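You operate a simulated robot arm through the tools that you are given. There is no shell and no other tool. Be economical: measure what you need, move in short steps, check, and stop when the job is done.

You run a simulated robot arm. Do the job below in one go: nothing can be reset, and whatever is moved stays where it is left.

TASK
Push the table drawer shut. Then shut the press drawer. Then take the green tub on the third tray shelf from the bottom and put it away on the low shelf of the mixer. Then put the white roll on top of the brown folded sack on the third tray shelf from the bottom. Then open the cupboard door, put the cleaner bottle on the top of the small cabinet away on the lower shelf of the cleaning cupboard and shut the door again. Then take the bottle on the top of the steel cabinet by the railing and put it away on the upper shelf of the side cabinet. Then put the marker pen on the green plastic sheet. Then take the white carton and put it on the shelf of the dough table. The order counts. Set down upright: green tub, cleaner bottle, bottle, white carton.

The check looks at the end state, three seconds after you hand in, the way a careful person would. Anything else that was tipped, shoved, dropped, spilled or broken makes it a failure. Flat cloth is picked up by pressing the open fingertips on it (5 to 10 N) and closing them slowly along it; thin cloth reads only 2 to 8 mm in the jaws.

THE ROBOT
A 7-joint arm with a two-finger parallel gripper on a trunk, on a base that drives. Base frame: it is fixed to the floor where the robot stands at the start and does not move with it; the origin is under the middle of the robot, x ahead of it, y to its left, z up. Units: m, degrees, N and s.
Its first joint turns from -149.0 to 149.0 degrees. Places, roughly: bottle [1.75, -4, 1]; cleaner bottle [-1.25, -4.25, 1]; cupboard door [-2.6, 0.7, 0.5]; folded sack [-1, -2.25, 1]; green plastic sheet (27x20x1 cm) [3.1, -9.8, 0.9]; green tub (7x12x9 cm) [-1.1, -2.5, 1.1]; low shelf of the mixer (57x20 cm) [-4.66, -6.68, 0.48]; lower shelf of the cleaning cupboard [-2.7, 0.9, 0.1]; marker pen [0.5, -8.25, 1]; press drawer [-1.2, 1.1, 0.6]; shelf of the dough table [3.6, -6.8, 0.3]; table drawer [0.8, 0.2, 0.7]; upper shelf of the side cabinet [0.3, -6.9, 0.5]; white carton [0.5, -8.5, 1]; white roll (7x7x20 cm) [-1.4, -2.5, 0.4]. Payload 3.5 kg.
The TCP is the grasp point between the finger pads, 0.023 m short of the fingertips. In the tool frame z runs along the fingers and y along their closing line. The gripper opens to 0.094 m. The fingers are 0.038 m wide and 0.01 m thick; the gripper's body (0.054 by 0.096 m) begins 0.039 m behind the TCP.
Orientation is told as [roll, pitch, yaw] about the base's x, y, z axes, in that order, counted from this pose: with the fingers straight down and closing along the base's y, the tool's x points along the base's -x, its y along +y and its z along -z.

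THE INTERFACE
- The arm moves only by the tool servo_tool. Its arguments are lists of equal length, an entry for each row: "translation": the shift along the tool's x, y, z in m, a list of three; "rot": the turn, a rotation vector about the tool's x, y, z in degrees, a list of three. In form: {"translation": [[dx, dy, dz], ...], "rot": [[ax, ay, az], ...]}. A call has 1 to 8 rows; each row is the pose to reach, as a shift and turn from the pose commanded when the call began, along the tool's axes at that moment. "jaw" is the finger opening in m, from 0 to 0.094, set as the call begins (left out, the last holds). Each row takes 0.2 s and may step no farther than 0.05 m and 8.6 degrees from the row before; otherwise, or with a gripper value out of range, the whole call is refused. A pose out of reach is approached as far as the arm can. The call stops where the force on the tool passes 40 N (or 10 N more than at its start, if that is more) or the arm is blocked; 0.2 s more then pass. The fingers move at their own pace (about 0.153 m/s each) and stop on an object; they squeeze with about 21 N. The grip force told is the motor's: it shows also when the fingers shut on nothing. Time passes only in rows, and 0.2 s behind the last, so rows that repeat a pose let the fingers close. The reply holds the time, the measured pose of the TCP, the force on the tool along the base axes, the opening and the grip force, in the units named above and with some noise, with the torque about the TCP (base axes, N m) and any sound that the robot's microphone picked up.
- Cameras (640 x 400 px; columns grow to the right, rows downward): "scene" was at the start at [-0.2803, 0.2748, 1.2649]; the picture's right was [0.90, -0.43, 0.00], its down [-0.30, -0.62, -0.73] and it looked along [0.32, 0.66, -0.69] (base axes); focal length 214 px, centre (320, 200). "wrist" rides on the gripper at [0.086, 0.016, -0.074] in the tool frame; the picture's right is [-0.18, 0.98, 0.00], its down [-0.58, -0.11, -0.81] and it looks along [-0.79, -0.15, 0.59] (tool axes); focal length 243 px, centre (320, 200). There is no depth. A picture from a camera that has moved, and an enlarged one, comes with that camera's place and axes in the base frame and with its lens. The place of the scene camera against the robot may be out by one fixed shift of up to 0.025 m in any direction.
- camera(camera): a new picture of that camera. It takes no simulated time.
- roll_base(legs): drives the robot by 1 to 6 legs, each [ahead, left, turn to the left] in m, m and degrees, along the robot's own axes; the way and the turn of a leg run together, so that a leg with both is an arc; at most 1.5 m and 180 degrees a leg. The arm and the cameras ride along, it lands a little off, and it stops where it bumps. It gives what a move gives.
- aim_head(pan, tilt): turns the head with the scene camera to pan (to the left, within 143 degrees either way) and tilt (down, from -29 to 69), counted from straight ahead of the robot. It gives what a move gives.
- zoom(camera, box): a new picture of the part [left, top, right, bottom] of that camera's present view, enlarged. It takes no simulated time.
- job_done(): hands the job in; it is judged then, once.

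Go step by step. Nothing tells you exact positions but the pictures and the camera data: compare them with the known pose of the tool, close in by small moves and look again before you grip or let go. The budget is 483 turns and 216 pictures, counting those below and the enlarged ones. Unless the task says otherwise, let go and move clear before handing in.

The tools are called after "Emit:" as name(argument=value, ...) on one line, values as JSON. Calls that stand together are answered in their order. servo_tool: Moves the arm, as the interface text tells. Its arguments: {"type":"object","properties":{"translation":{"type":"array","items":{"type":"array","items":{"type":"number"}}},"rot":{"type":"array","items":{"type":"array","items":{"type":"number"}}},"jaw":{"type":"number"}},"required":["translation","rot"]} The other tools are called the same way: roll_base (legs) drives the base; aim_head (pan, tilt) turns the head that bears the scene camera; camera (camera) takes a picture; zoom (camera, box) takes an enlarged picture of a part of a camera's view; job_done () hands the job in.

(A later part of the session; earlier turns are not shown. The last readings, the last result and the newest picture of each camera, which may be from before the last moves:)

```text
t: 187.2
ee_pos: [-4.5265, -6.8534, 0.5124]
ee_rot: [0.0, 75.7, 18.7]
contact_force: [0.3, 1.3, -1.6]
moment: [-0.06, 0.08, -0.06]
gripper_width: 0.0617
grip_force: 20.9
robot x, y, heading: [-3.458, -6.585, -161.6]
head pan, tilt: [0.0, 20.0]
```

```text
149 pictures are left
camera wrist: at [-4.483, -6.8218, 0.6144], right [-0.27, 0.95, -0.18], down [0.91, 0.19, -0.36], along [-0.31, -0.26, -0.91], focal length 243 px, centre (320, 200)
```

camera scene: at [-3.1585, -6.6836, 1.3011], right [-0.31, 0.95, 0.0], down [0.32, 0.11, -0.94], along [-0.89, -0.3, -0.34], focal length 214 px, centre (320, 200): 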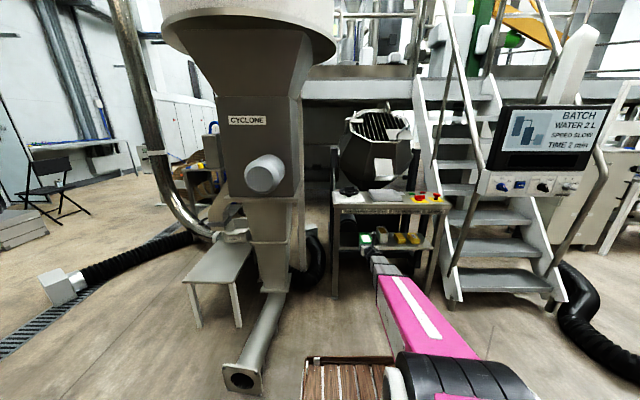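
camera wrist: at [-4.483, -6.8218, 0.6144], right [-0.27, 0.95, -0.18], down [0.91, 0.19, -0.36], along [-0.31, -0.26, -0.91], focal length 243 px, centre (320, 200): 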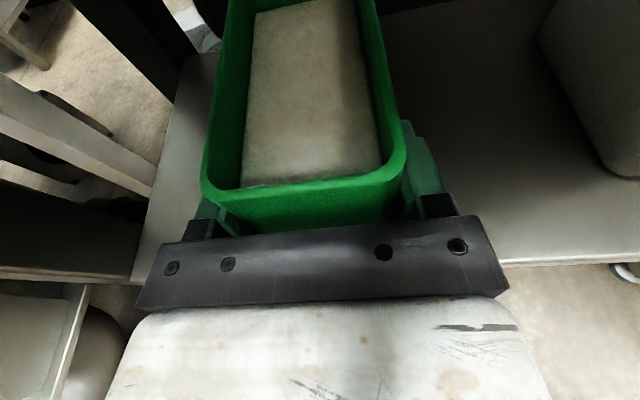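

Touching now. A hair lower, then I open gently and check.

Emit:
servo_tool(translation=[[-0.003, 0, 0.0008]], rot=[[0, 0, 0]])

Emit:
servo_tool(translation=[[0, 0, 0], [0, 0, 0]], rot=[[0, 0, 0], [0, 0, 0]], jaw=0.08)

Emit:
camera(camera="wrist")

```text
t: 187.6
ee_pos: [-4.5259, -6.8531, 0.5112]
ee_rot: [0.0, 75.6, 18.7]
contact_force: [1.7, 3.7, 13.8]
moment: [-0.01, 0.03, -0.02]
gripper_width: 0.0618
grip_force: 20.6
robot x, y, heading: [-3.4544, -6.5888, -161.7]
head pan, tilt: [0.0, 20.0]
```

```text
t: 188.2
ee_pos: [-4.525, -6.8524, 0.5081]
ee_rot: [0.1, 75.6, 18.8]
contact_force: [0.5, -0.3, 0.2]
moment: [-0.05, -0.05, 0.02]
gripper_width: 0.0801
grip_force: 0.0
robot x, y, heading: [-3.4564, -6.5892, -161.8]
head pan, tilt: [0.0, 20.0]
```

```text
148 pictures are left
camera wrist: at [-4.4831, -6.8221, 0.611], right [-0.27, 0.95, -0.18], down [0.91, 0.19, -0.36], along [-0.31, -0.26, -0.92], focal length 243 px, centre (320, 200)
```

wrist: 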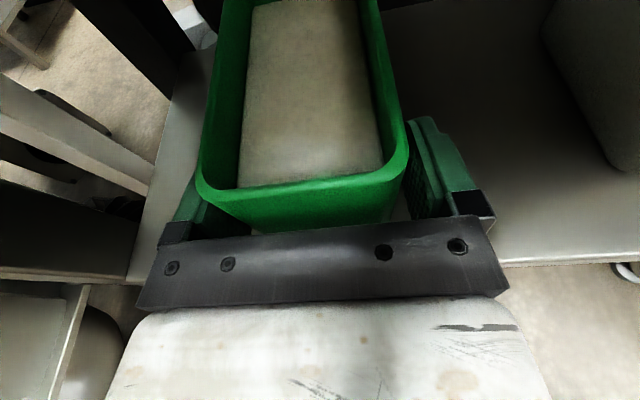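

Released and standing. I open fully and withdraw straight back.

Emit:
servo_tool(translation=[[0, 0, 0], [-0.005, 0, -0.02], [-0.0125, 0, -0.0466], [-0.025, 0, -0.093], [-0.0375, 0, -0.14], [-0.05, 0, -0.186], [-0.0622, 0, -0.232]], rot=[[0, 0, 0], [0, 0, 0], [0, 0, 0], [0, 0, 0], [0, 0, 0], [0, 0, 0], [0, 0, 0]], jaw=0.09)

Emit:
zoom(camera="scene", box=[310, 180, 450, 300])

Emit:
camera(camera="wrist")

```text
t: 189.8
ee_pos: [-4.2972, -6.7753, 0.5073]
ee_rot: [0.1, 75.6, 18.6]
contact_force: [0.0, 1.0, 0.6]
moment: [-0.01, 0.02, 0.0]
gripper_width: 0.0901
grip_force: 0.1
robot x, y, heading: [-3.4562, -6.5914, -161.7]
head pan, tilt: [0.0, 20.0]
```

```text
3.33 times, centred on (380, 240) of scene
camera zoom: at [-3.1584, -6.6836, 1.3011], right [-0.31, 0.95, 0.0], down [0.32, 0.11, -0.94], along [-0.89, -0.3, -0.34], focal length 715 px, centre (120, 67)
```

zoom: 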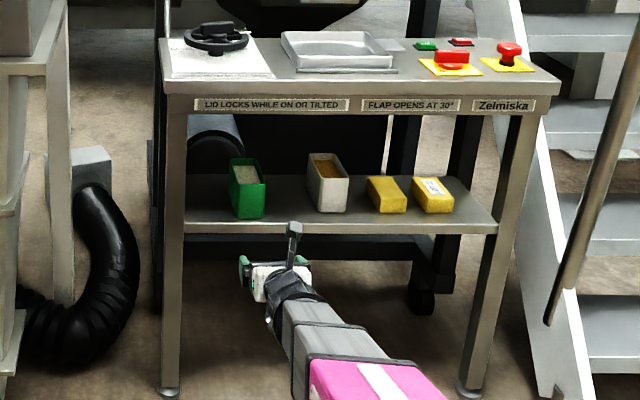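

```text
146 pictures are left
camera wrist: at [-4.2546, -6.7453, 0.6086], right [-0.27, 0.95, -0.18], down [0.91, 0.19, -0.36], along [-0.31, -0.26, -0.92], focal length 243 px, centre (320, 200)
```

wrist: 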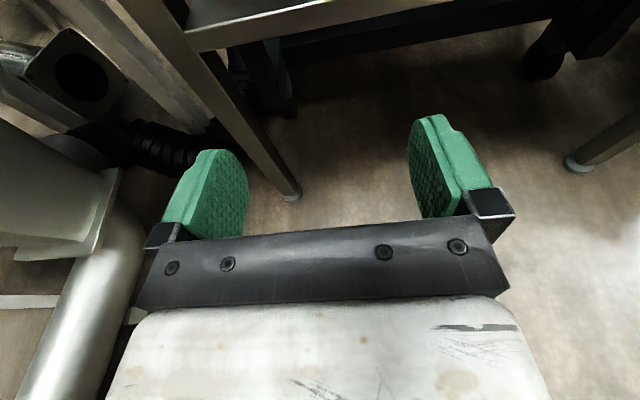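

The tub stands on the mixer's low shelf. Now I travel back to the tray shelves by the same route, keeping heading and raising the arm a little.

Emit:
servo_tool(translation=[[0.0, 0, -0.04], [0.03, 0, -0.08], [0.07, 0, -0.12], [0.11, 0, -0.15]], rot=[[0, 0, 0], [0, 0, 0], [0, 0, 0], [0, 0, 0]], jaw=0.02)

Emit:
roll_base(legs=[[-1.35, 0, 0], [0, -1.5, 0], [0, -1.5, 0], [0.8, -1.0, 0], [0, -1.5, 0], [0, -0.4, 0]])

Emit:
aim_head(pan=-143, tilt=25)

Emit:
camera(camera="scene")

```text
refused: row 3 steps farther than a row can; nothing moved
```

```text
t: 225.6
ee_pos: [-5.5202, -0.9447, 0.5057]
ee_rot: [0.0, 75.6, 17.1]
contact_force: [0.0, -0.6, -0.2]
moment: [0.0, -0.01, 0.01]
gripper_width: 0.0896
grip_force: 0.2
robot x, y, heading: [-4.6721, -0.7849, -163.2]
head pan, tilt: [0.0, 20.0]
```

```text
t: 227.9
ee_pos: [-5.5207, -0.9448, 0.5065]
ee_rot: [0.1, 75.6, 17.1]
contact_force: [-0.5, -0.6, -0.2]
moment: [0.04, -0.03, 0.03]
gripper_width: 0.0901
grip_force: 0.1
robot x, y, heading: [-4.6713, -0.7797, -163.2]
head pan, tilt: [-143.0, 25.0]
```

```text
145 pictures are left
camera scene: at [-4.2359, -0.7821, 1.293], right [0.81, -0.59, 0.0], down [-0.25, -0.34, -0.91], along [0.54, 0.73, -0.42], focal length 214 px, centre (320, 200)
```

scene: 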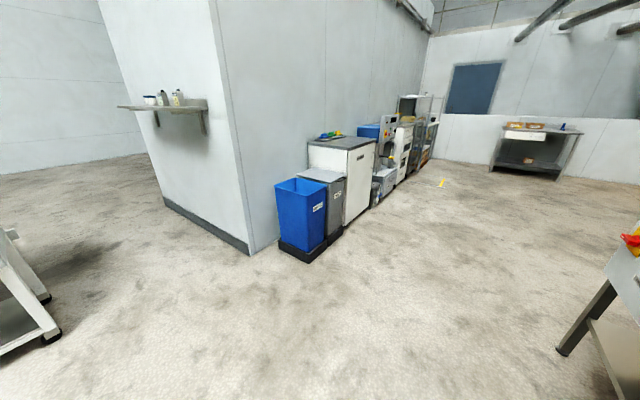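

Corridor is clear. I reverse east along it.

Emit:
roll_base(legs=[[-1.4, 0.13, 0], [-1.5, 0.1, 0], [-0.6, 0.5, 0]])

Emit:
servo_tool(translation=[[0.0, 0, -0.04], [0.02, 0, -0.08], [0.05, 0, -0.11], [0.09, 0, -0.13]], rot=[[0, 0, 0], [0, 0, 0], [0, 0, 0], [0, 0, 0]], jaw=0.09)

```text
refused: leg 2 is longer than a leg can be; nothing moved
```

```text
t: 228.9
ee_pos: [-5.4224, -0.9146, 0.626]
ee_rot: [0.1, 75.6, 17.2]
contact_force: [0.2, -0.1, -0.2]
moment: [0.04, 0.0, 0.02]
gripper_width: 0.0901
grip_force: 0.1
robot x, y, heading: [-4.6764, -0.7793, -163.2]
head pan, tilt: [-143.0, 25.0]
```

Emit:
roll_base(legs=[[-1.4, 0.13, 0], [-1.45, 0.1, 0], [-0.6, 0.5, 0]])

```text
t: 246.6
ee_pos: [-1.8985, -0.6168, 0.6253]
ee_rot: [0.1, 75.6, 17.2]
contact_force: [0.3, 0.4, -0.3]
moment: [0.03, -0.02, -0.01]
gripper_width: 0.09
grip_force: 0.1
robot x, y, heading: [-1.1532, -0.4813, -163.4]
head pan, tilt: [-143.0, 25.0]
```

Now I turn to face the shelves and drive in front of the white roll on the bottom shelf.

Emit:
roll_base(legs=[[0, 0, 94], [0.7, -0.76, 0]])

Emit:
aim_head(pan=0, tilt=30)

Emit:
camera(camera="scene")

Emit:
camera(camera="wrist")

```text
t: 255.9
ee_pos: [-1.4594, -2.1435, 0.6256]
ee_rot: [0.1, 75.6, 110.4]
contact_force: [0.7, -0.6, 0.7]
moment: [0.0, 0.02, -0.01]
gripper_width: 0.09
grip_force: 0.0
robot x, y, heading: [-1.6365, -1.4066, -70.1]
head pan, tilt: [-143.0, 25.0]
```

```text
t: 258.1
ee_pos: [-1.4585, -2.1446, 0.6258]
ee_rot: [0.1, 75.7, 110.4]
contact_force: [1.1, -0.6, 0.9]
moment: [-0.01, -0.01, 0.0]
gripper_width: 0.09
grip_force: 0.1
robot x, y, heading: [-1.637, -1.4048, -69.9]
head pan, tilt: [0.0, 30.0]
```

```text
144 pictures are left
camera scene: at [-1.5258, -1.1048, 1.285], right [-0.94, -0.34, 0.0], down [-0.17, 0.47, -0.87], along [0.3, -0.81, -0.5], focal length 214 px, centre (320, 200)
```

scene: 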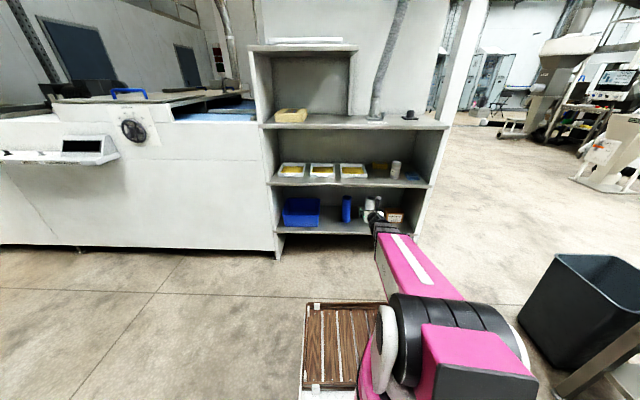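

```text
143 pictures are left
camera wrist: at [-1.4914, -2.1021, 0.7277], right [-0.94, -0.3, -0.18], down [-0.22, 0.91, -0.36], along [0.27, -0.3, -0.92], focal length 243 px, centre (320, 200)
```

wrist: 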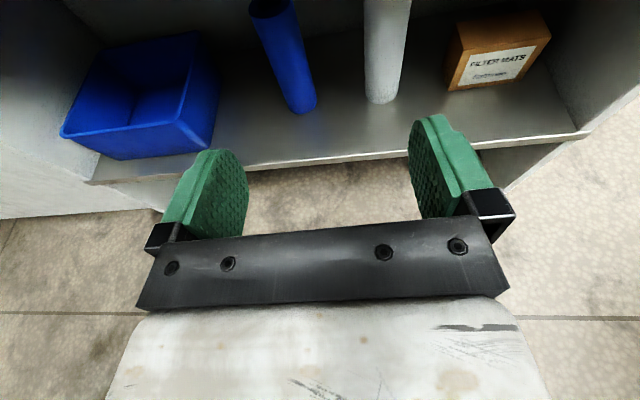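

Emit:
zoom(camera="scene", box=[260, 90, 440, 260])

```text
2.35 times, centred on (350, 175) of scene
camera zoom: at [-1.5258, -1.1048, 1.285], right [-0.94, -0.34, 0.0], down [-0.17, 0.47, -0.87], along [0.3, -0.81, -0.5], focal length 505 px, centre (249, 259)
```

zoom: 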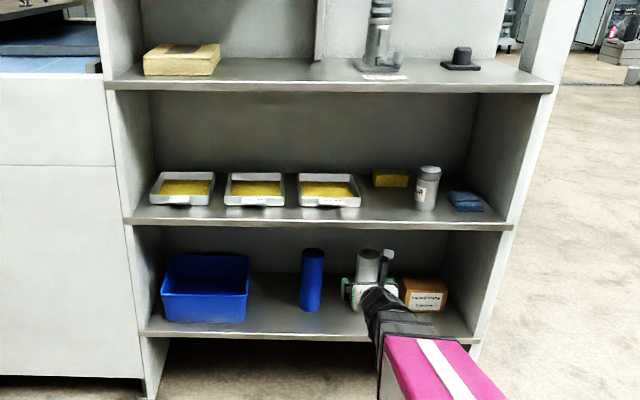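

The roll stands at about (-1.41, -2.55), bottom shelf z≈0.29, mid shelf ≈0.68. I level the tool, lower to mid-roll height, shift right, and drive closer.

Emit:
servo_tool(translation=[[-0.0365, 0.015, 0.0093], [-0.073, 0.03, 0.0187], [-0.1095, 0.045, 0.028], [-0.146, 0.06, 0.0373], [-0.1825, 0.075, 0.0467], [-0.219, 0.09, 0.056]], rot=[[0, 2.4, 0], [0, 4.8, 0], [0, 7.2, 0], [0, 9.6, 0], [0, 12, 0], [0, 14.4, 0]], jaw=0.094)

Emit:
roll_base(legs=[[0.2, 0, 0]])

Emit:
camera(camera="wrist")

```text
t: 259.6
ee_pos: [-1.5429, -2.175, 0.397]
ee_rot: [123.1, 90.0, -126.6]
contact_force: [0.0, -0.2, -0.2]
moment: [0.01, 0.0, 0.03]
gripper_width: 0.0941
grip_force: 0.0
robot x, y, heading: [-1.6372, -1.4075, -69.8]
head pan, tilt: [0.0, 30.0]
```

```text
t: 261.1
ee_pos: [-1.473, -2.3621, 0.3989]
ee_rot: [30.3, 90.0, 140.7]
contact_force: [-0.5, 0.6, 0.3]
moment: [0.01, 0.03, -0.01]
gripper_width: 0.0939
grip_force: 0.1
robot x, y, heading: [-1.5679, -1.5921, -69.9]
head pan, tilt: [0.0, 30.0]
```

```text
141 pictures are left
camera wrist: at [-1.5143, -2.298, 0.485], right [-0.92, -0.34, -0.18], down [-0.18, 0.79, -0.58], along [0.34, -0.5, -0.79], focal length 243 px, centre (320, 200)
```

wrist: 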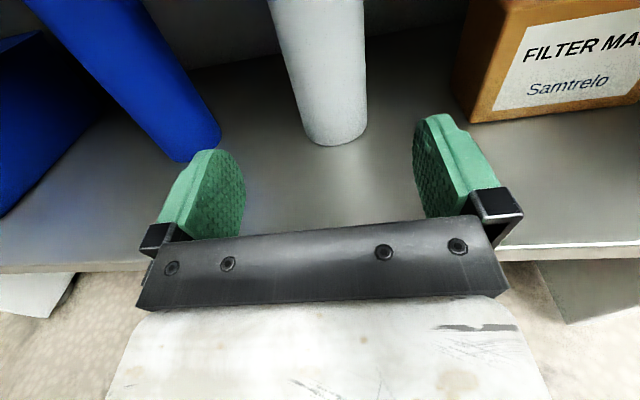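

Aligned. I advance 0.17 m and close on the roll.

Emit:
servo_tool(translation=[[0, 0.002, 0.045], [0, 0.003, 0.09], [0, 0.003, 0.135], [0, 0.003, 0.17]], rot=[[0, 0, 0], [0, 0, 0], [0, 0, 0], [0, 0, 0]])

Emit:
servo_tool(translation=[[0, 0, 0], [0, 0, 0], [0, 0, 0]], rot=[[0, 0, 0], [0, 0, 0], [0, 0, 0]], jaw=0)

Emit:
camera(camera="wrist")

```text
t: 262.1
ee_pos: [-1.4155, -2.5228, 0.3981]
ee_rot: [21.7, 90.0, 132.1]
contact_force: [0.5, 0.3, -0.9]
moment: [0.0, 0.01, 0.0]
gripper_width: 0.0938
grip_force: 0.2
robot x, y, heading: [-1.5649, -1.5903, -69.8]
head pan, tilt: [0.0, 30.0]
```

```text
t: 262.9
ee_pos: [-1.4174, -2.5223, 0.3986]
ee_rot: [30.0, 90.0, 140.3]
contact_force: [1.4, -0.8, 0.1]
moment: [-0.11, -0.09, 0.02]
gripper_width: 0.0677
grip_force: 21.0
robot x, y, heading: [-1.5686, -1.5971, -69.8]
head pan, tilt: [0.0, 30.0]
```

```text
140 pictures are left
camera wrist: at [-1.4573, -2.4582, 0.4853], right [-0.92, -0.34, -0.18], down [-0.18, 0.79, -0.58], along [0.35, -0.5, -0.79], focal length 243 px, centre (320, 200)
```

wrist: 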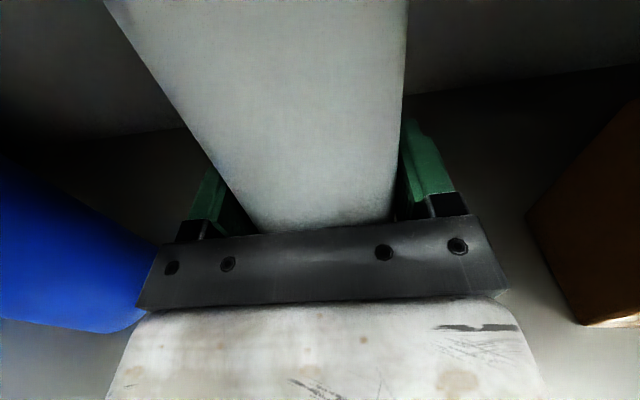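

Gripped at 68 mm. I lift 4 cm and check.

Emit:
servo_tool(translation=[[0.015, 0, 0], [0.03, 0, 0], [0.04, 0, 0]], rot=[[0, 0, 0], [0, 0, 0], [0, 0, 0]])

Emit:
camera(camera="wrist")

```text
t: 263.8
ee_pos: [-1.4169, -2.523, 0.4385]
ee_rot: [13.2, 89.8, 123.5]
contact_force: [-0.1, 0.0, -5.9]
moment: [-0.03, 0.04, 0.0]
gripper_width: 0.0671
grip_force: 20.9
robot x, y, heading: [-1.5611, -1.5922, -70.1]
head pan, tilt: [0.0, 30.0]
```

```text
139 pictures are left
camera wrist: at [-1.4574, -2.4581, 0.5246], right [-0.92, -0.34, -0.18], down [-0.18, 0.79, -0.58], along [0.34, -0.5, -0.79], focal length 243 px, centre (320, 200)
```

wrist: 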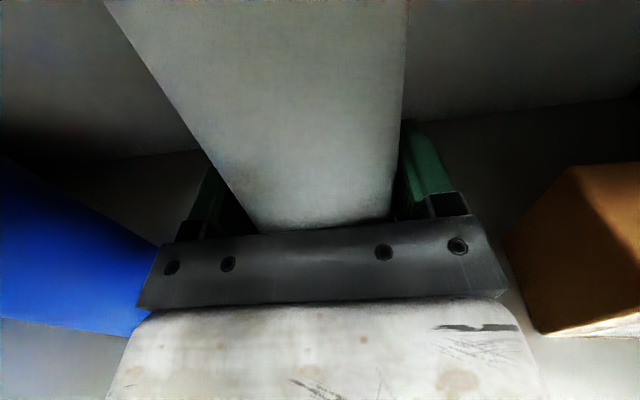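

Held (6 N). I back out, then raise to above the sack's height.

Emit:
roll_base(legs=[[-0.5, 0.1, 0]])

Emit:
servo_tool(translation=[[0.05, 0, -0.02], [0.1, 0, -0.04], [0.15, 0, -0.06], [0.2, 0, -0.08], [0.245, 0, -0.1], [0.29, 0, -0.12], [0.335, 0, -0.14], [0.38, 0, -0.15]], rot=[[0, 0, 0], [0, 0, 0], [0, 0, 0], [0, 0, 0], [0, 0, 0], [0, 0, 0], [0, 0, 0], [0, 0, 0]])

Emit:
servo_tool(translation=[[0.05, 0, 0], [0.1, 0, 0], [0.15, 0, 0], [0.2, 0, 0], [0.25, 0, 0], [0.3, 0, 0], [0.35, 0, 0], [0.4, 0, 0]], rot=[[0, 0, 0], [0, 0, 0], [0, 0, 0], [0, 0, 0], [0, 0, 0], [0, 0, 0], [0, 0, 0], [0, 0, 0]])

Emit:
aim_head(pan=10, tilt=15)

Emit:
camera(camera="scene")

```text
t: 266.7
ee_pos: [-1.4919, -2.0176, 0.4367]
ee_rot: [21.9, 89.9, 132.5]
contact_force: [1.0, 0.4, -5.6]
moment: [-0.01, -0.01, -0.01]
gripper_width: 0.0674
grip_force: 20.9
robot x, y, heading: [-1.645, -1.0876, -70.1]
head pan, tilt: [0.0, 30.0]
```

```text
refused: row 1 steps farther than a row can; nothing moved
```

```text
t: 268.5
ee_pos: [-1.4939, -2.016, 0.8358]
ee_rot: [34.1, 89.9, 144.6]
contact_force: [0.1, 0.2, -5.4]
moment: [0.04, -0.01, -0.03]
gripper_width: 0.0676
grip_force: 21.5
robot x, y, heading: [-1.6448, -1.0907, -69.6]
head pan, tilt: [0.0, 30.0]
```

```text
t: 269.3
ee_pos: [-1.4922, -2.0179, 0.8356]
ee_rot: [12.0, 90.0, 122.6]
contact_force: [0.6, -0.1, -5.7]
moment: [-0.01, 0.03, -0.01]
gripper_width: 0.0672
grip_force: 20.9
robot x, y, heading: [-1.6472, -1.0876, -69.7]
head pan, tilt: [10.0, 15.0]
```

```text
138 pictures are left
camera scene: at [-1.5213, -0.7837, 1.3092], right [-0.86, -0.5, 0.0], down [-0.13, 0.22, -0.97], along [0.49, -0.83, -0.26], focal length 214 px, centre (320, 200)
```

scene: 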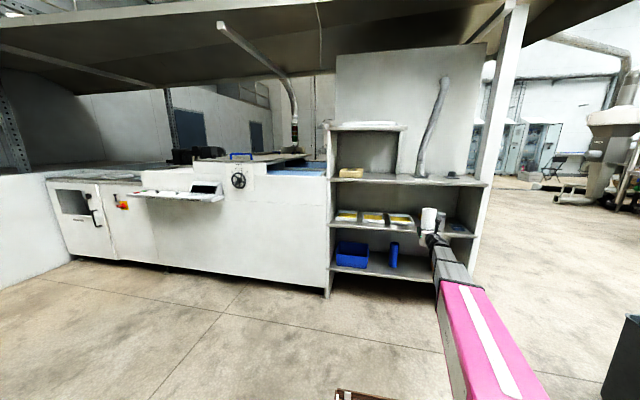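

I zoom to measure the headroom over the sack.

Emit:
zoom(camera="scene", box=[310, 110, 430, 200])

```text
4.44 times, centred on (370, 155) of scene
camera zoom: at [-1.5213, -0.7837, 1.3092], right [-0.86, -0.5, 0.0], down [-0.13, 0.22, -0.97], along [0.49, -0.83, -0.26], focal length 953 px, centre (98, 400)
```

zoom: 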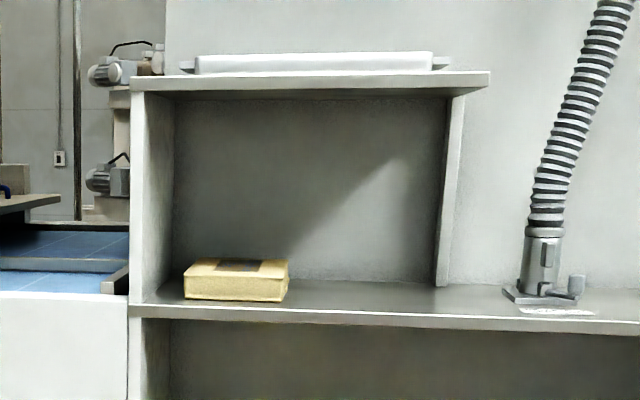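

Headroom is about 26 cm above the sack, enough. I raise to z≈1.222 and drive to a standoff in front of the sack.

Emit:
servo_tool(translation=[[0.048, 0, 0], [0.096, 0, 0], [0.144, 0, 0], [0.192, 0, 0], [0.24, 0, 0], [0.288, 0, 0], [0.336, 0, 0], [0.386, 0, 0]], rot=[[0, 0, 0], [0, 0, 0], [0, 0, 0], [0, 0, 0], [0, 0, 0], [0, 0, 0], [0, 0, 0], [0, 0, 0]])

Emit:
roll_base(legs=[[0.22, 0.413, 0]])

Emit:
camera(camera="wrist")

Emit:
camera(camera="scene")

```text
t: 271.1
ee_pos: [-1.4917, -2.018, 1.2253]
ee_rot: [0.0, 89.9, 110.4]
contact_force: [-0.2, 0.4, -4.6]
moment: [0.0, 0.04, -0.02]
gripper_width: 0.0674
grip_force: 21.0
robot x, y, heading: [-1.6459, -1.0924, -69.6]
head pan, tilt: [10.0, 15.0]
```

```text
t: 273.9
ee_pos: [-1.0235, -2.0799, 1.2255]
ee_rot: [20.5, 89.9, 131.2]
contact_force: [0.6, 0.4, -5.3]
moment: [0.02, -0.02, 0.02]
gripper_width: 0.0672
grip_force: 21.3
robot x, y, heading: [-1.1824, -1.1491, -69.4]
head pan, tilt: [10.0, 15.0]
```

```text
136 pictures are left
camera wrist: at [-1.0637, -2.0163, 1.3122], right [-0.92, -0.35, -0.18], down [-0.18, 0.79, -0.58], along [0.35, -0.5, -0.79], focal length 243 px, centre (320, 200)
```

wrist: 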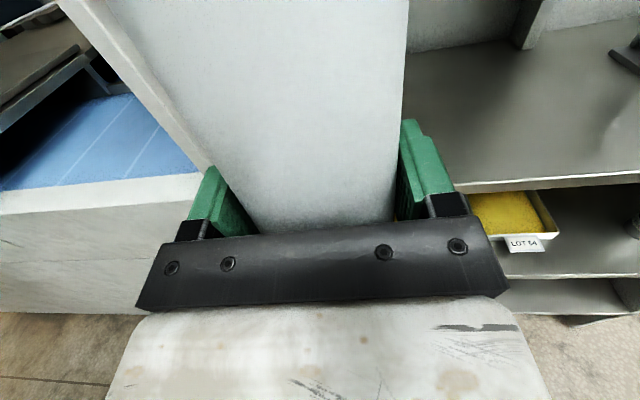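

```text
135 pictures are left
camera scene: at [-1.0554, -0.8462, 1.3093], right [-0.86, -0.51, 0.0], down [-0.13, 0.22, -0.97], along [0.49, -0.83, -0.26], focal length 214 px, centre (320, 200)
```

scene: 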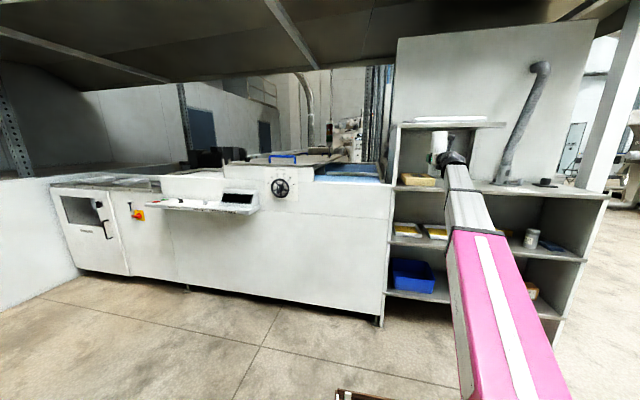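

Emit:
zoom(camera="scene", box=[370, 100, 510, 200])

```text
4.00 times, centred on (440, 150) of scene
camera zoom: at [-1.0554, -0.8462, 1.3093], right [-0.86, -0.51, 0.0], down [-0.13, 0.22, -0.97], along [0.49, -0.83, -0.26], focal length 858 px, centre (-160, 400)
```

zoom: 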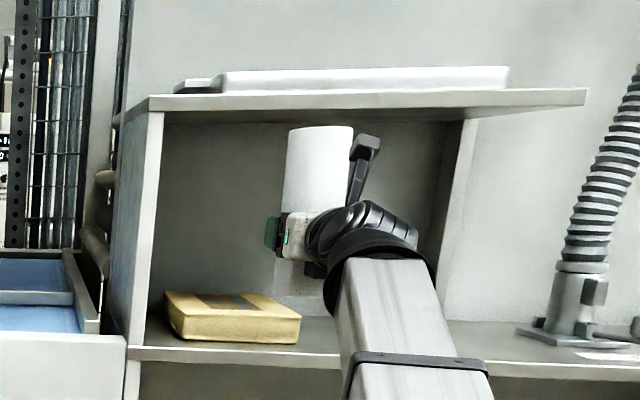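

The roll fits under the upper shelf. I drive 0.2 m nearer and shift left slightly, then look.

Emit:
roll_base(legs=[[0.2, 0.01, 0]])

Emit:
zoom(camera="scene", box=[370, 60, 590, 220])

Emit:
camera(camera="wrist")

```text
t: 275.5
ee_pos: [-0.9429, -2.264, 1.2257]
ee_rot: [18.3, 89.9, 129.1]
contact_force: [-0.2, -0.4, -5.9]
moment: [0.02, -0.05, 0.01]
gripper_width: 0.0674
grip_force: 21.1
robot x, y, heading: [-1.0978, -1.336, -69.5]
head pan, tilt: [10.0, 15.0]
```

```text
2.50 times, centred on (480, 140) of scene
camera zoom: at [-0.976, -1.0302, 1.3093], right [-0.86, -0.51, 0.0], down [-0.13, 0.22, -0.97], along [0.49, -0.83, -0.26], focal length 536 px, centre (-80, 350)
```

zoom: 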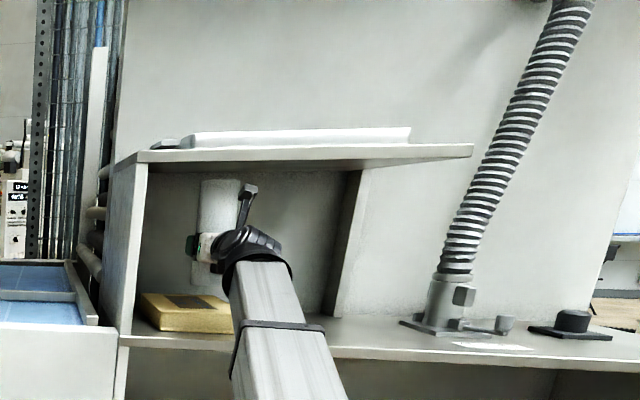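

```text
132 pictures are left
camera wrist: at [-0.9845, -2.2003, 1.3122], right [-0.92, -0.35, -0.18], down [-0.18, 0.79, -0.58], along [0.35, -0.5, -0.79], focal length 243 px, centre (320, 200)
```

wrist: 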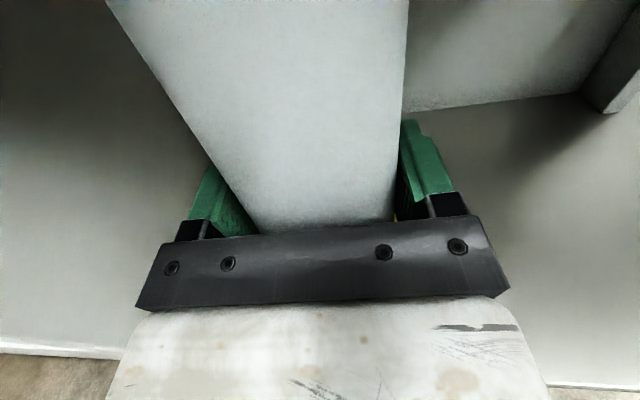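

By my earlier view the sack centre lies about 9–10 cm ahead, slightly right. I advance and then lower gently.

Emit:
servo_tool(translation=[[0, 0.004, 0.03], [0, 0.007, 0.06], [0, 0.008, 0.09]], rot=[[0, 0, 0], [0, 0, 0], [0, 0, 0]])

Emit:
zoom(camera="scene", box=[390, 100, 510, 200])

Emit:
camera(camera="wrist")

```text
t: 276.3
ee_pos: [-0.9188, -2.3519, 1.2248]
ee_rot: [12.3, 89.9, 123.1]
contact_force: [0.5, 0.0, -4.4]
moment: [0.0, 0.02, -0.03]
gripper_width: 0.0672
grip_force: 20.8
robot x, y, heading: [-1.1032, -1.335, -69.2]
head pan, tilt: [10.0, 15.0]
```

```text
4.00 times, centred on (450, 150) of scene
camera zoom: at [-0.976, -1.0302, 1.3093], right [-0.86, -0.51, 0.0], down [-0.13, 0.22, -0.97], along [0.49, -0.83, -0.26], focal length 858 px, centre (-200, 400)
```

zoom: 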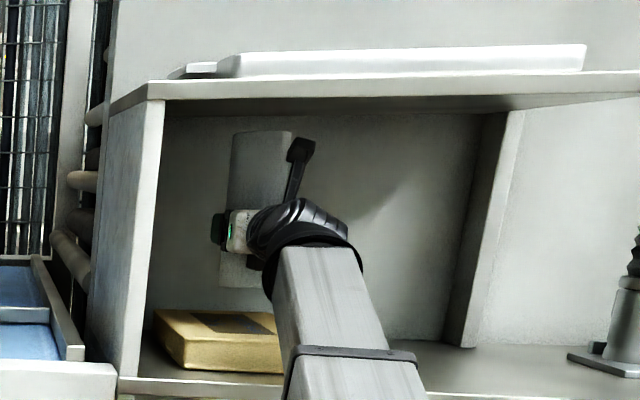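

```text
130 pictures are left
camera wrist: at [-0.9599, -2.2881, 1.3118], right [-0.92, -0.35, -0.18], down [-0.18, 0.79, -0.58], along [0.35, -0.5, -0.79], focal length 243 px, centre (320, 200)
```

wrist: 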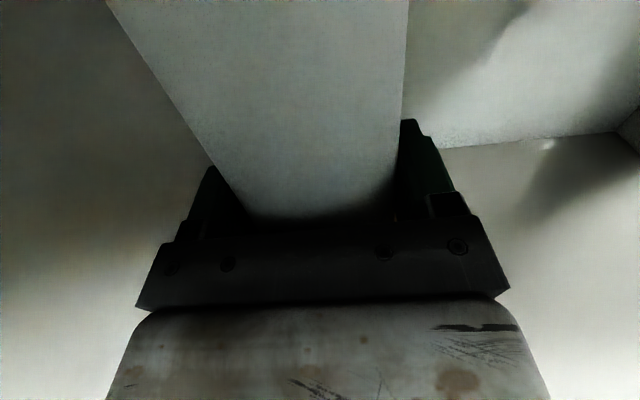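

Triangulating from earlier wrist views, the roll is centred over the sack. I lower gently until contact (expected near z≈1.20).

Emit:
servo_tool(translation=[[-0.006, 0, 0], [-0.012, 0, 0]], rot=[[0, 0, 0], [0, 0, 0]])

Emit:
servo_tool(translation=[[-0.004, 0, 0], [-0.008, 0, 0]], rot=[[0, 0, 0], [0, 0, 0]])

Emit:
servo_tool(translation=[[-0.004, 0, 0]], rot=[[0, 0, 0]])

```text
t: 276.9
ee_pos: [-0.9184, -2.3511, 1.2125]
ee_rot: [28.7, 89.8, 139.3]
contact_force: [0.3, -0.4, -4.8]
moment: [0.02, 0.01, 0.0]
gripper_width: 0.067
grip_force: 21.3
robot x, y, heading: [-1.0999, -1.3367, -69.6]
head pan, tilt: [10.0, 15.0]
```

```text
t: 277.5
ee_pos: [-0.9179, -2.3519, 1.2056]
ee_rot: [3.7, 89.9, 114.4]
contact_force: [-0.7, -0.4, -5.2]
moment: [0.0, 0.0, 0.01]
gripper_width: 0.0672
grip_force: 21.1
robot x, y, heading: [-1.1012, -1.3372, -69.6]
head pan, tilt: [10.0, 15.0]
```

```text
t: 277.9
ee_pos: [-0.9181, -2.3515, 1.2011]
ee_rot: [21.8, 89.9, 132.6]
contact_force: [0.2, 0.5, -5.8]
moment: [0.01, 0.02, 0.01]
gripper_width: 0.0672
grip_force: 20.5
robot x, y, heading: [-1.101, -1.3334, -69.1]
head pan, tilt: [10.0, 15.0]
```

Emit:
servo_tool(translation=[[-0.004, 0, 0]], rot=[[0, 0, 0]])

Emit:
servo_tool(translation=[[-0.004, 0, 0]], rot=[[0, 0, 0]])

Emit:
servo_tool(translation=[[-0.004, 0, 0]], rot=[[0, 0, 0]])

Emit:
zoom(camera="scene", box=[390, 100, 510, 200])

```text
t: 278.3
ee_pos: [-0.9186, -2.3518, 1.1972]
ee_rot: [31.6, 89.9, 142.4]
contact_force: [-0.3, -0.6, -5.8]
moment: [0.01, 0.01, 0.02]
gripper_width: 0.0674
grip_force: 20.6
robot x, y, heading: [-1.1025, -1.3357, -69.7]
head pan, tilt: [10.0, 15.0]
```

```text
t: 278.7
ee_pos: [-0.9184, -2.352, 1.1936]
ee_rot: [16.5, 89.9, 127.3]
contact_force: [0.1, 0.0, -5.4]
moment: [-0.01, -0.03, 0.0]
gripper_width: 0.0675
grip_force: 21.3
robot x, y, heading: [-1.0976, -1.3395, -69.5]
head pan, tilt: [10.0, 15.0]
```

```text
t: 279.1
ee_pos: [-0.9189, -2.3501, 1.1888]
ee_rot: [0.0, 89.9, 110.9]
contact_force: [1.1, 0.5, -6.1]
moment: [-0.04, 0.0, 0.01]
gripper_width: 0.0673
grip_force: 20.9
robot x, y, heading: [-1.0991, -1.3334, -69.6]
head pan, tilt: [10.0, 15.0]
```

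```text
4.00 times, centred on (450, 150) of scene
camera zoom: at [-0.976, -1.0302, 1.3093], right [-0.86, -0.51, 0.0], down [-0.13, 0.22, -0.97], along [0.49, -0.83, -0.26], focal length 858 px, centre (-200, 400)
```

zoom: 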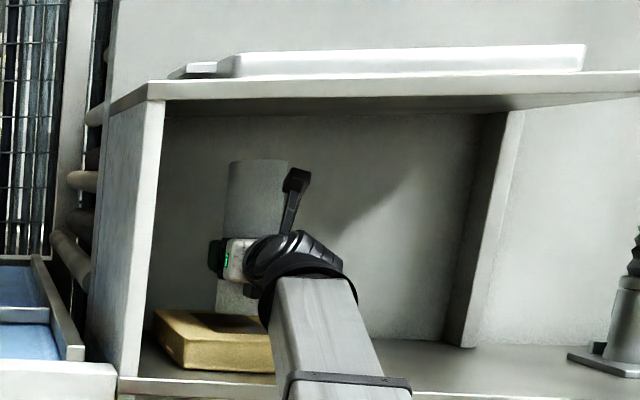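

The grip is lower on the roll than I assumed, so the roll's bottom is still ~3.5 cm above the sack. I continue lowering.

Emit:
servo_tool(translation=[[-0.008, 0, 0], [-0.016, 0, 0], [-0.022, 0, 0]], rot=[[0, 0, 0], [0, 0, 0], [0, 0, 0]])

Emit:
servo_tool(translation=[[-0.004, 0, 0]], rot=[[0, 0, 0]])

Emit:
servo_tool(translation=[[-0.004, 0, 0]], rot=[[0, 0, 0]])

Emit:
zoom(camera="scene", box=[390, 100, 510, 200])

```text
t: 279.9
ee_pos: [-0.9201, -2.3493, 1.1695]
ee_rot: [-176.2, 89.9, -65.4]
contact_force: [0.7, 1.2, 16.6]
moment: [-0.03, -0.07, 0.08]
gripper_width: 0.0671
grip_force: 20.8
robot x, y, heading: [-1.0994, -1.3339, -69.3]
head pan, tilt: [10.0, 15.0]
```

```text
t: 280.3
ee_pos: [-0.9188, -2.3505, 1.1647]
ee_rot: [108.2, 90.0, -141.1]
contact_force: [0.0, 3.8, 16.3]
moment: [-0.06, -0.08, 0.05]
gripper_width: 0.067
grip_force: 21.7
robot x, y, heading: [-1.1043, -1.3321, -69.5]
head pan, tilt: [10.0, 15.0]
```

```text
t: 280.7
ee_pos: [-0.9195, -2.3508, 1.1597]
ee_rot: [107.1, 90.1, -142.2]
contact_force: [-0.6, 3.8, 16.2]
moment: [-0.05, -0.08, 0.06]
gripper_width: 0.0669
grip_force: 20.3
robot x, y, heading: [-1.0993, -1.3358, -69.5]
head pan, tilt: [10.0, 15.0]
```

```text
4.00 times, centred on (450, 150) of scene
camera zoom: at [-0.9761, -1.0294, 1.3091], right [-0.86, -0.51, 0.0], down [-0.13, 0.22, -0.97], along [0.49, -0.83, -0.26], focal length 858 px, centre (-200, 400)
```

zoom: 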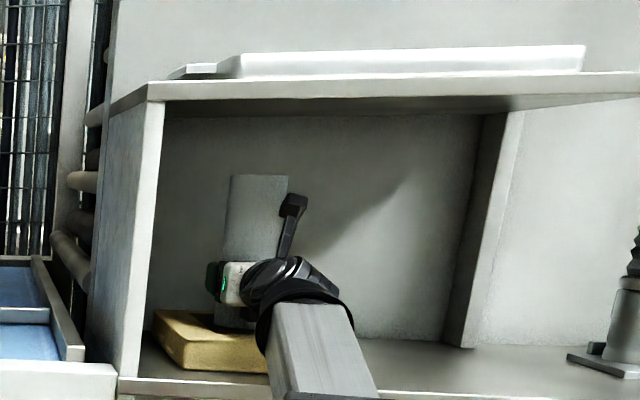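

The roll stands on the sack (it overlaps the sack's top in view). I open and check before withdrawing.

Emit:
servo_tool(translation=[[0, 0, 0], [0, 0, 0]], rot=[[0, 0, 0], [0, 0, 0]], jaw=0.09)

Emit:
camera(camera="wrist")

Emit:
zoom(camera="scene", box=[390, 100, 510, 200])

```text
t: 281.3
ee_pos: [-0.9194, -2.3504, 1.159]
ee_rot: [17.0, 89.9, 127.9]
contact_force: [-0.2, 0.1, -0.6]
moment: [0.05, 0.01, 0.0]
gripper_width: 0.09
grip_force: 0.1
robot x, y, heading: [-1.0995, -1.3341, -69.4]
head pan, tilt: [10.0, 15.0]
```

```text
127 pictures are left
camera wrist: at [-0.9603, -2.2871, 1.2457], right [-0.92, -0.35, -0.18], down [-0.19, 0.79, -0.58], along [0.35, -0.5, -0.79], focal length 243 px, centre (320, 200)
```

wrist: 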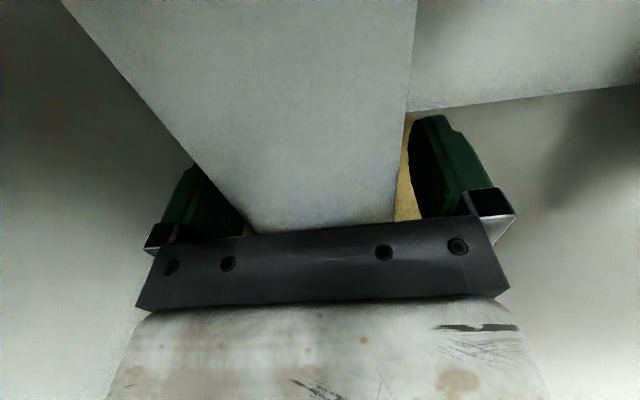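

```text
4.00 times, centred on (450, 150) of scene
camera zoom: at [-0.976, -1.0301, 1.3092], right [-0.86, -0.51, 0.0], down [-0.13, 0.22, -0.97], along [0.49, -0.83, -0.26], focal length 858 px, centre (-200, 400)
```

zoom: 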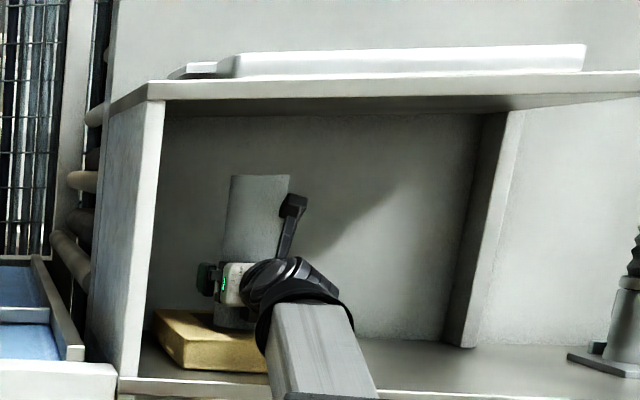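

Standing upright on the sack, released. I withdraw straight back.

Emit:
servo_tool(translation=[[0, 0, -0.02], [0, 0, -0.06], [0, 0, -0.11], [0, 0, -0.16], [0, 0, -0.2]], rot=[[0, 0, 0], [0, 0, 0], [0, 0, 0], [0, 0, 0], [0, 0, 0]], jaw=0.094)

Emit:
roll_base(legs=[[-0.4, 0, 0]])

Emit:
aim_head(pan=0, tilt=15)

Emit:
camera(camera="scene")

```text
t: 282.5
ee_pos: [-0.989, -2.1625, 1.1608]
ee_rot: [14.4, 90.0, 125.2]
contact_force: [0.0, 0.7, -0.5]
moment: [0.05, -0.02, 0.0]
gripper_width: 0.0938
grip_force: 0.1
robot x, y, heading: [-1.0986, -1.3363, -69.6]
head pan, tilt: [10.0, 15.0]
```

```text
t: 285.0
ee_pos: [-1.1293, -1.7911, 1.1606]
ee_rot: [22.6, 89.8, 133.1]
contact_force: [0.6, 0.6, -0.7]
moment: [0.0, 0.02, -0.03]
gripper_width: 0.0939
grip_force: 0.1
robot x, y, heading: [-1.2388, -0.9615, -69.8]
head pan, tilt: [10.0, 15.0]
```

```text
t: 285.7
ee_pos: [-1.1306, -1.7911, 1.1609]
ee_rot: [22.5, 89.9, 133.3]
contact_force: [-0.1, 0.1, -1.7]
moment: [-0.01, 0.01, 0.02]
gripper_width: 0.0939
grip_force: 0.0
robot x, y, heading: [-1.2418, -0.9611, -69.8]
head pan, tilt: [0.0, 15.0]
```

```text
125 pictures are left
camera scene: at [-1.1289, -0.6633, 1.3092], right [-0.94, -0.35, 0.0], down [-0.09, 0.24, -0.97], along [0.34, -0.91, -0.26], focal length 214 px, centre (320, 200)
```

scene: 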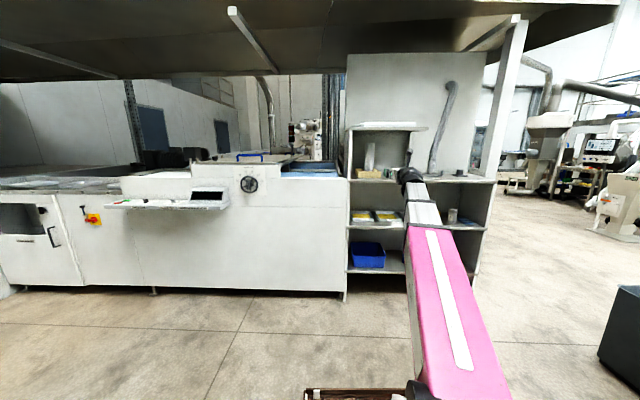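

The roll stands on the sack. Next is the cupboard door: I lower the arm to handle height and drive to face the cupboard.

Emit:
servo_tool(translation=[[-0.05, 0, 0], [-0.1, 0, 0], [-0.15, 0, 0], [-0.2, 0, 0], [-0.25, 0, 0], [-0.3, 0, 0], [-0.35, 0, 0], [-0.4, 0, 0]], rot=[[0, 0, 0], [0, 0, 0], [0, 0, 0], [0, 0, 0], [0, 0, 0], [0, 0, 0], [0, 0, 0], [0, 0, 0]])

Emit:
servo_tool(translation=[[-0.05, 0, 0], [-0.1, 0, 0]], rot=[[0, 0, 0], [0, 0, 0]])

Emit:
roll_base(legs=[[0, 0, 180], [0.3, 0.69, 0], [0.6, 0, 0]])

Emit:
aim_head(pan=0, tilt=30)

Emit:
camera(camera="scene")

Emit:
camera(camera="wrist")

```text
t: 287.5
ee_pos: [-1.1305, -1.7901, 0.759]
ee_rot: [44.3, 89.9, 154.9]
contact_force: [0.0, -0.5, -0.4]
moment: [-0.02, -0.03, 0.03]
gripper_width: 0.0941
grip_force: 0.0
robot x, y, heading: [-1.2402, -0.9597, -69.8]
head pan, tilt: [0.0, 15.0]
```

```text
t: 288.1
ee_pos: [-1.1311, -1.7905, 0.6602]
ee_rot: [8.0, 90.1, 118.7]
contact_force: [0.1, -0.1, -0.3]
moment: [0.0, 0.02, 0.02]
gripper_width: 0.0939
grip_force: 0.0
robot x, y, heading: [-1.2386, -0.9608, -69.9]
head pan, tilt: [0.0, 15.0]
```

```text
t: 302.5
ee_pos: [-2.2841, 0.4851, 0.6609]
ee_rot: [20.6, 89.8, -49.7]
contact_force: [0.4, -0.8, 0.8]
moment: [-0.03, 0.05, -0.02]
gripper_width: 0.0938
grip_force: 0.1
robot x, y, heading: [-2.189, -0.349, 109.3]
head pan, tilt: [0.0, 15.0]
```

```text
t: 303.3
ee_pos: [-2.2844, 0.4842, 0.6608]
ee_rot: [18.7, 89.9, -51.8]
contact_force: [0.5, 0.3, -0.4]
moment: [0.0, 0.01, -0.03]
gripper_width: 0.0942
grip_force: 0.1
robot x, y, heading: [-2.188, -0.3452, 109.6]
head pan, tilt: [0.0, 30.0]
```

```text
124 pictures are left
camera scene: at [-2.2739, -0.6242, 1.2851], right [0.94, 0.33, 0.0], down [0.17, -0.47, -0.87], along [-0.29, 0.82, -0.5], focal length 214 px, centre (320, 200)
```

scene: 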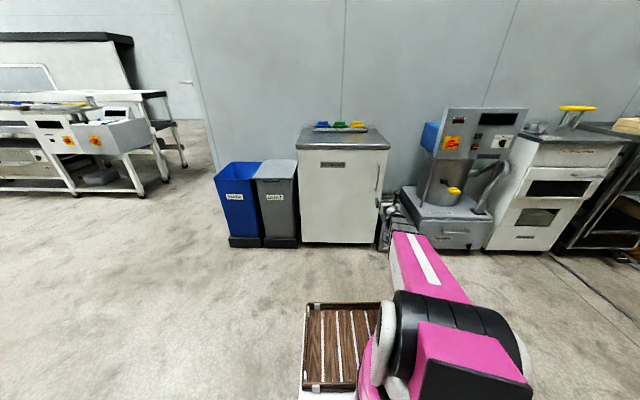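

```text
123 pictures are left
camera wrist: at [-2.2439, 0.4203, 0.7467], right [0.93, 0.33, -0.18], down [0.17, -0.8, -0.58], along [-0.34, 0.51, -0.79], focal length 243 px, centre (320, 200)
```

wrist: 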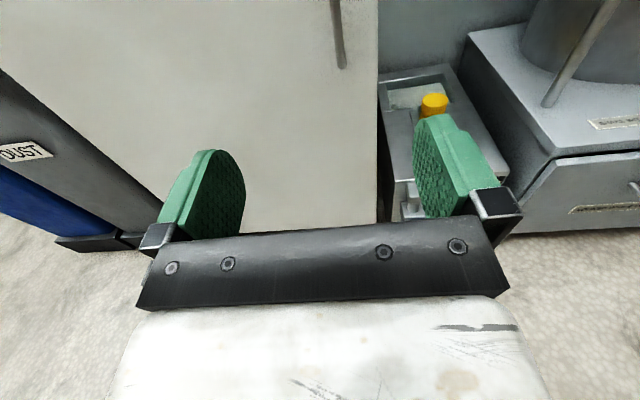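

Emit:
zoom(camera="scene", box=[290, 110, 450, 260])

```text
2.67 times, centred on (370, 185) of scene
camera zoom: at [-2.2739, -0.6242, 1.2851], right [0.94, 0.33, 0.0], down [0.17, -0.47, -0.87], along [-0.29, 0.82, -0.5], focal length 572 px, centre (187, 240)
```

zoom: 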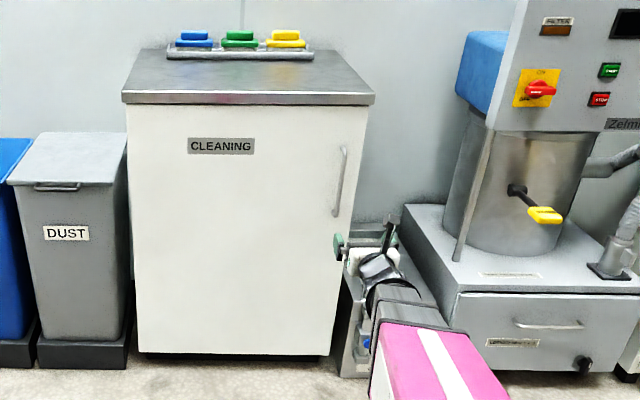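

The handle is about at (-2.385, 0.835, z 0.55–0.75). I drive 0.2 m ahead and shift a bit right, then check.

Emit:
roll_base(legs=[[0.2, -0.015, 0]])

Emit:
camera(camera="wrist")

Emit:
zoom(camera="scene", box=[330, 130, 450, 230])

```text
t: 304.9
ee_pos: [-2.3359, 0.6807, 0.6594]
ee_rot: [18.4, 89.9, -51.8]
contact_force: [0.2, -0.2, 0.2]
moment: [0.01, 0.0, -0.03]
gripper_width: 0.0942
grip_force: 0.0
robot x, y, heading: [-2.2422, -0.1467, 109.5]
head pan, tilt: [0.0, 30.0]
```

```text
121 pictures are left
camera wrist: at [-2.2956, 0.6158, 0.7467], right [0.93, 0.33, -0.18], down [0.17, -0.8, -0.58], along [-0.34, 0.51, -0.79], focal length 243 px, centre (320, 200)
```

wrist: 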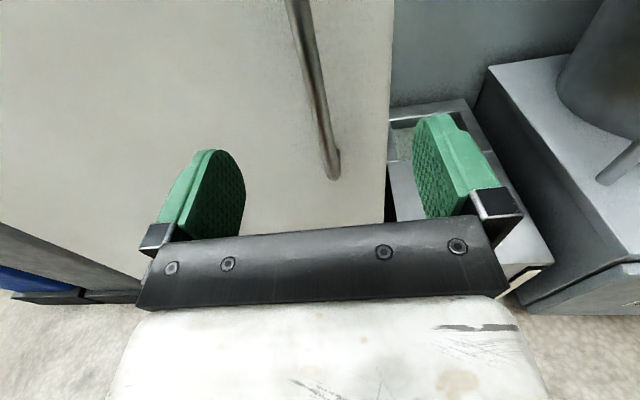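

```text
4.00 times, centred on (390, 180) of scene
camera zoom: at [-2.3273, -0.4286, 1.285], right [0.94, 0.33, 0.0], down [0.17, -0.47, -0.87], along [-0.29, 0.82, -0.5], focal length 858 px, centre (40, 280)
```

zoom: 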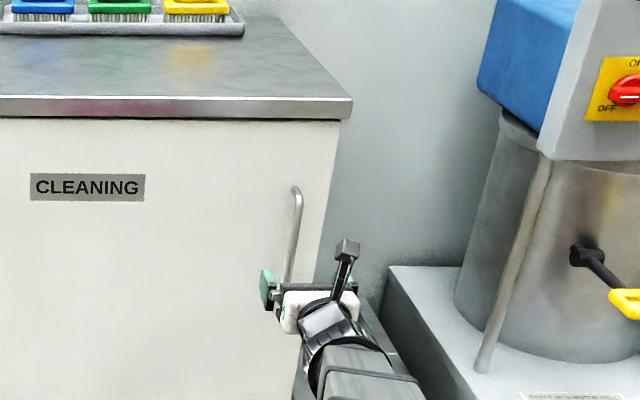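

Bar is ~6 cm ahead and centred. I raise slightly, advance 5 cm and close.

Emit:
servo_tool(translation=[[0.02, 0.001, 0.02], [0.025, 0.001, 0.04], [0.025, 0.001, 0.05]], rot=[[0, 0, 0], [0, 0, 0], [0, 0, 0]], jaw=0.07)

Emit:
camera(camera="wrist")

```text
t: 305.7
ee_pos: [-2.3516, 0.7278, 0.6853]
ee_rot: [18.1, 89.9, -52.2]
contact_force: [0.8, -0.5, 0.5]
moment: [-0.01, 0.0, -0.02]
gripper_width: 0.07
grip_force: 0.0
robot x, y, heading: [-2.2387, -0.1506, 109.3]
head pan, tilt: [0.0, 30.0]
```

```text
119 pictures are left
camera wrist: at [-2.3115, 0.6634, 0.7719], right [0.93, 0.33, -0.18], down [0.17, -0.8, -0.58], along [-0.34, 0.51, -0.79], focal length 243 px, centre (320, 200)
```

wrist: 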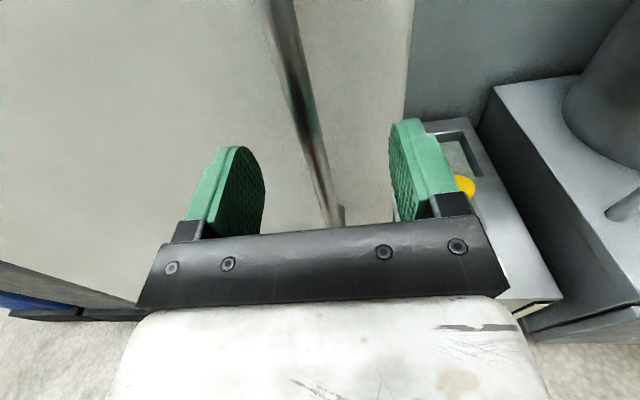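

Emit:
servo_tool(translation=[[0, 0, 0.005], [0, 0, 0.008], [0, 0, 0.008], [0, 0, 0.008]], rot=[[0, 0, 0], [0, 0, 0], [0, 0, 0], [0, 0, 0]], jaw=0)

Emit:
camera(camera="wrist")

```text
t: 306.3
ee_pos: [-2.3551, 0.7318, 0.6858]
ee_rot: [25.6, 89.9, -44.5]
contact_force: [1.3, -1.3, 2.9]
moment: [-0.49, -0.07, -0.03]
gripper_width: 0.0117
grip_force: 44.9
robot x, y, heading: [-2.2397, -0.1504, 109.4]
head pan, tilt: [0.0, 30.0]
stopped in row 3: the force on the tool passed its limit at 43 N (the readings are from after the stop); the commanded pose is now the measured one
```

```text
118 pictures are left
camera wrist: at [-2.3151, 0.6664, 0.772], right [0.93, 0.33, -0.18], down [0.17, -0.8, -0.58], along [-0.34, 0.51, -0.79], focal length 243 px, centre (320, 200)
```

wrist: 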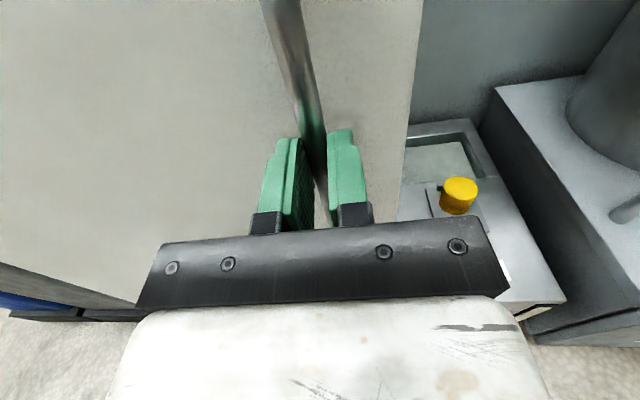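

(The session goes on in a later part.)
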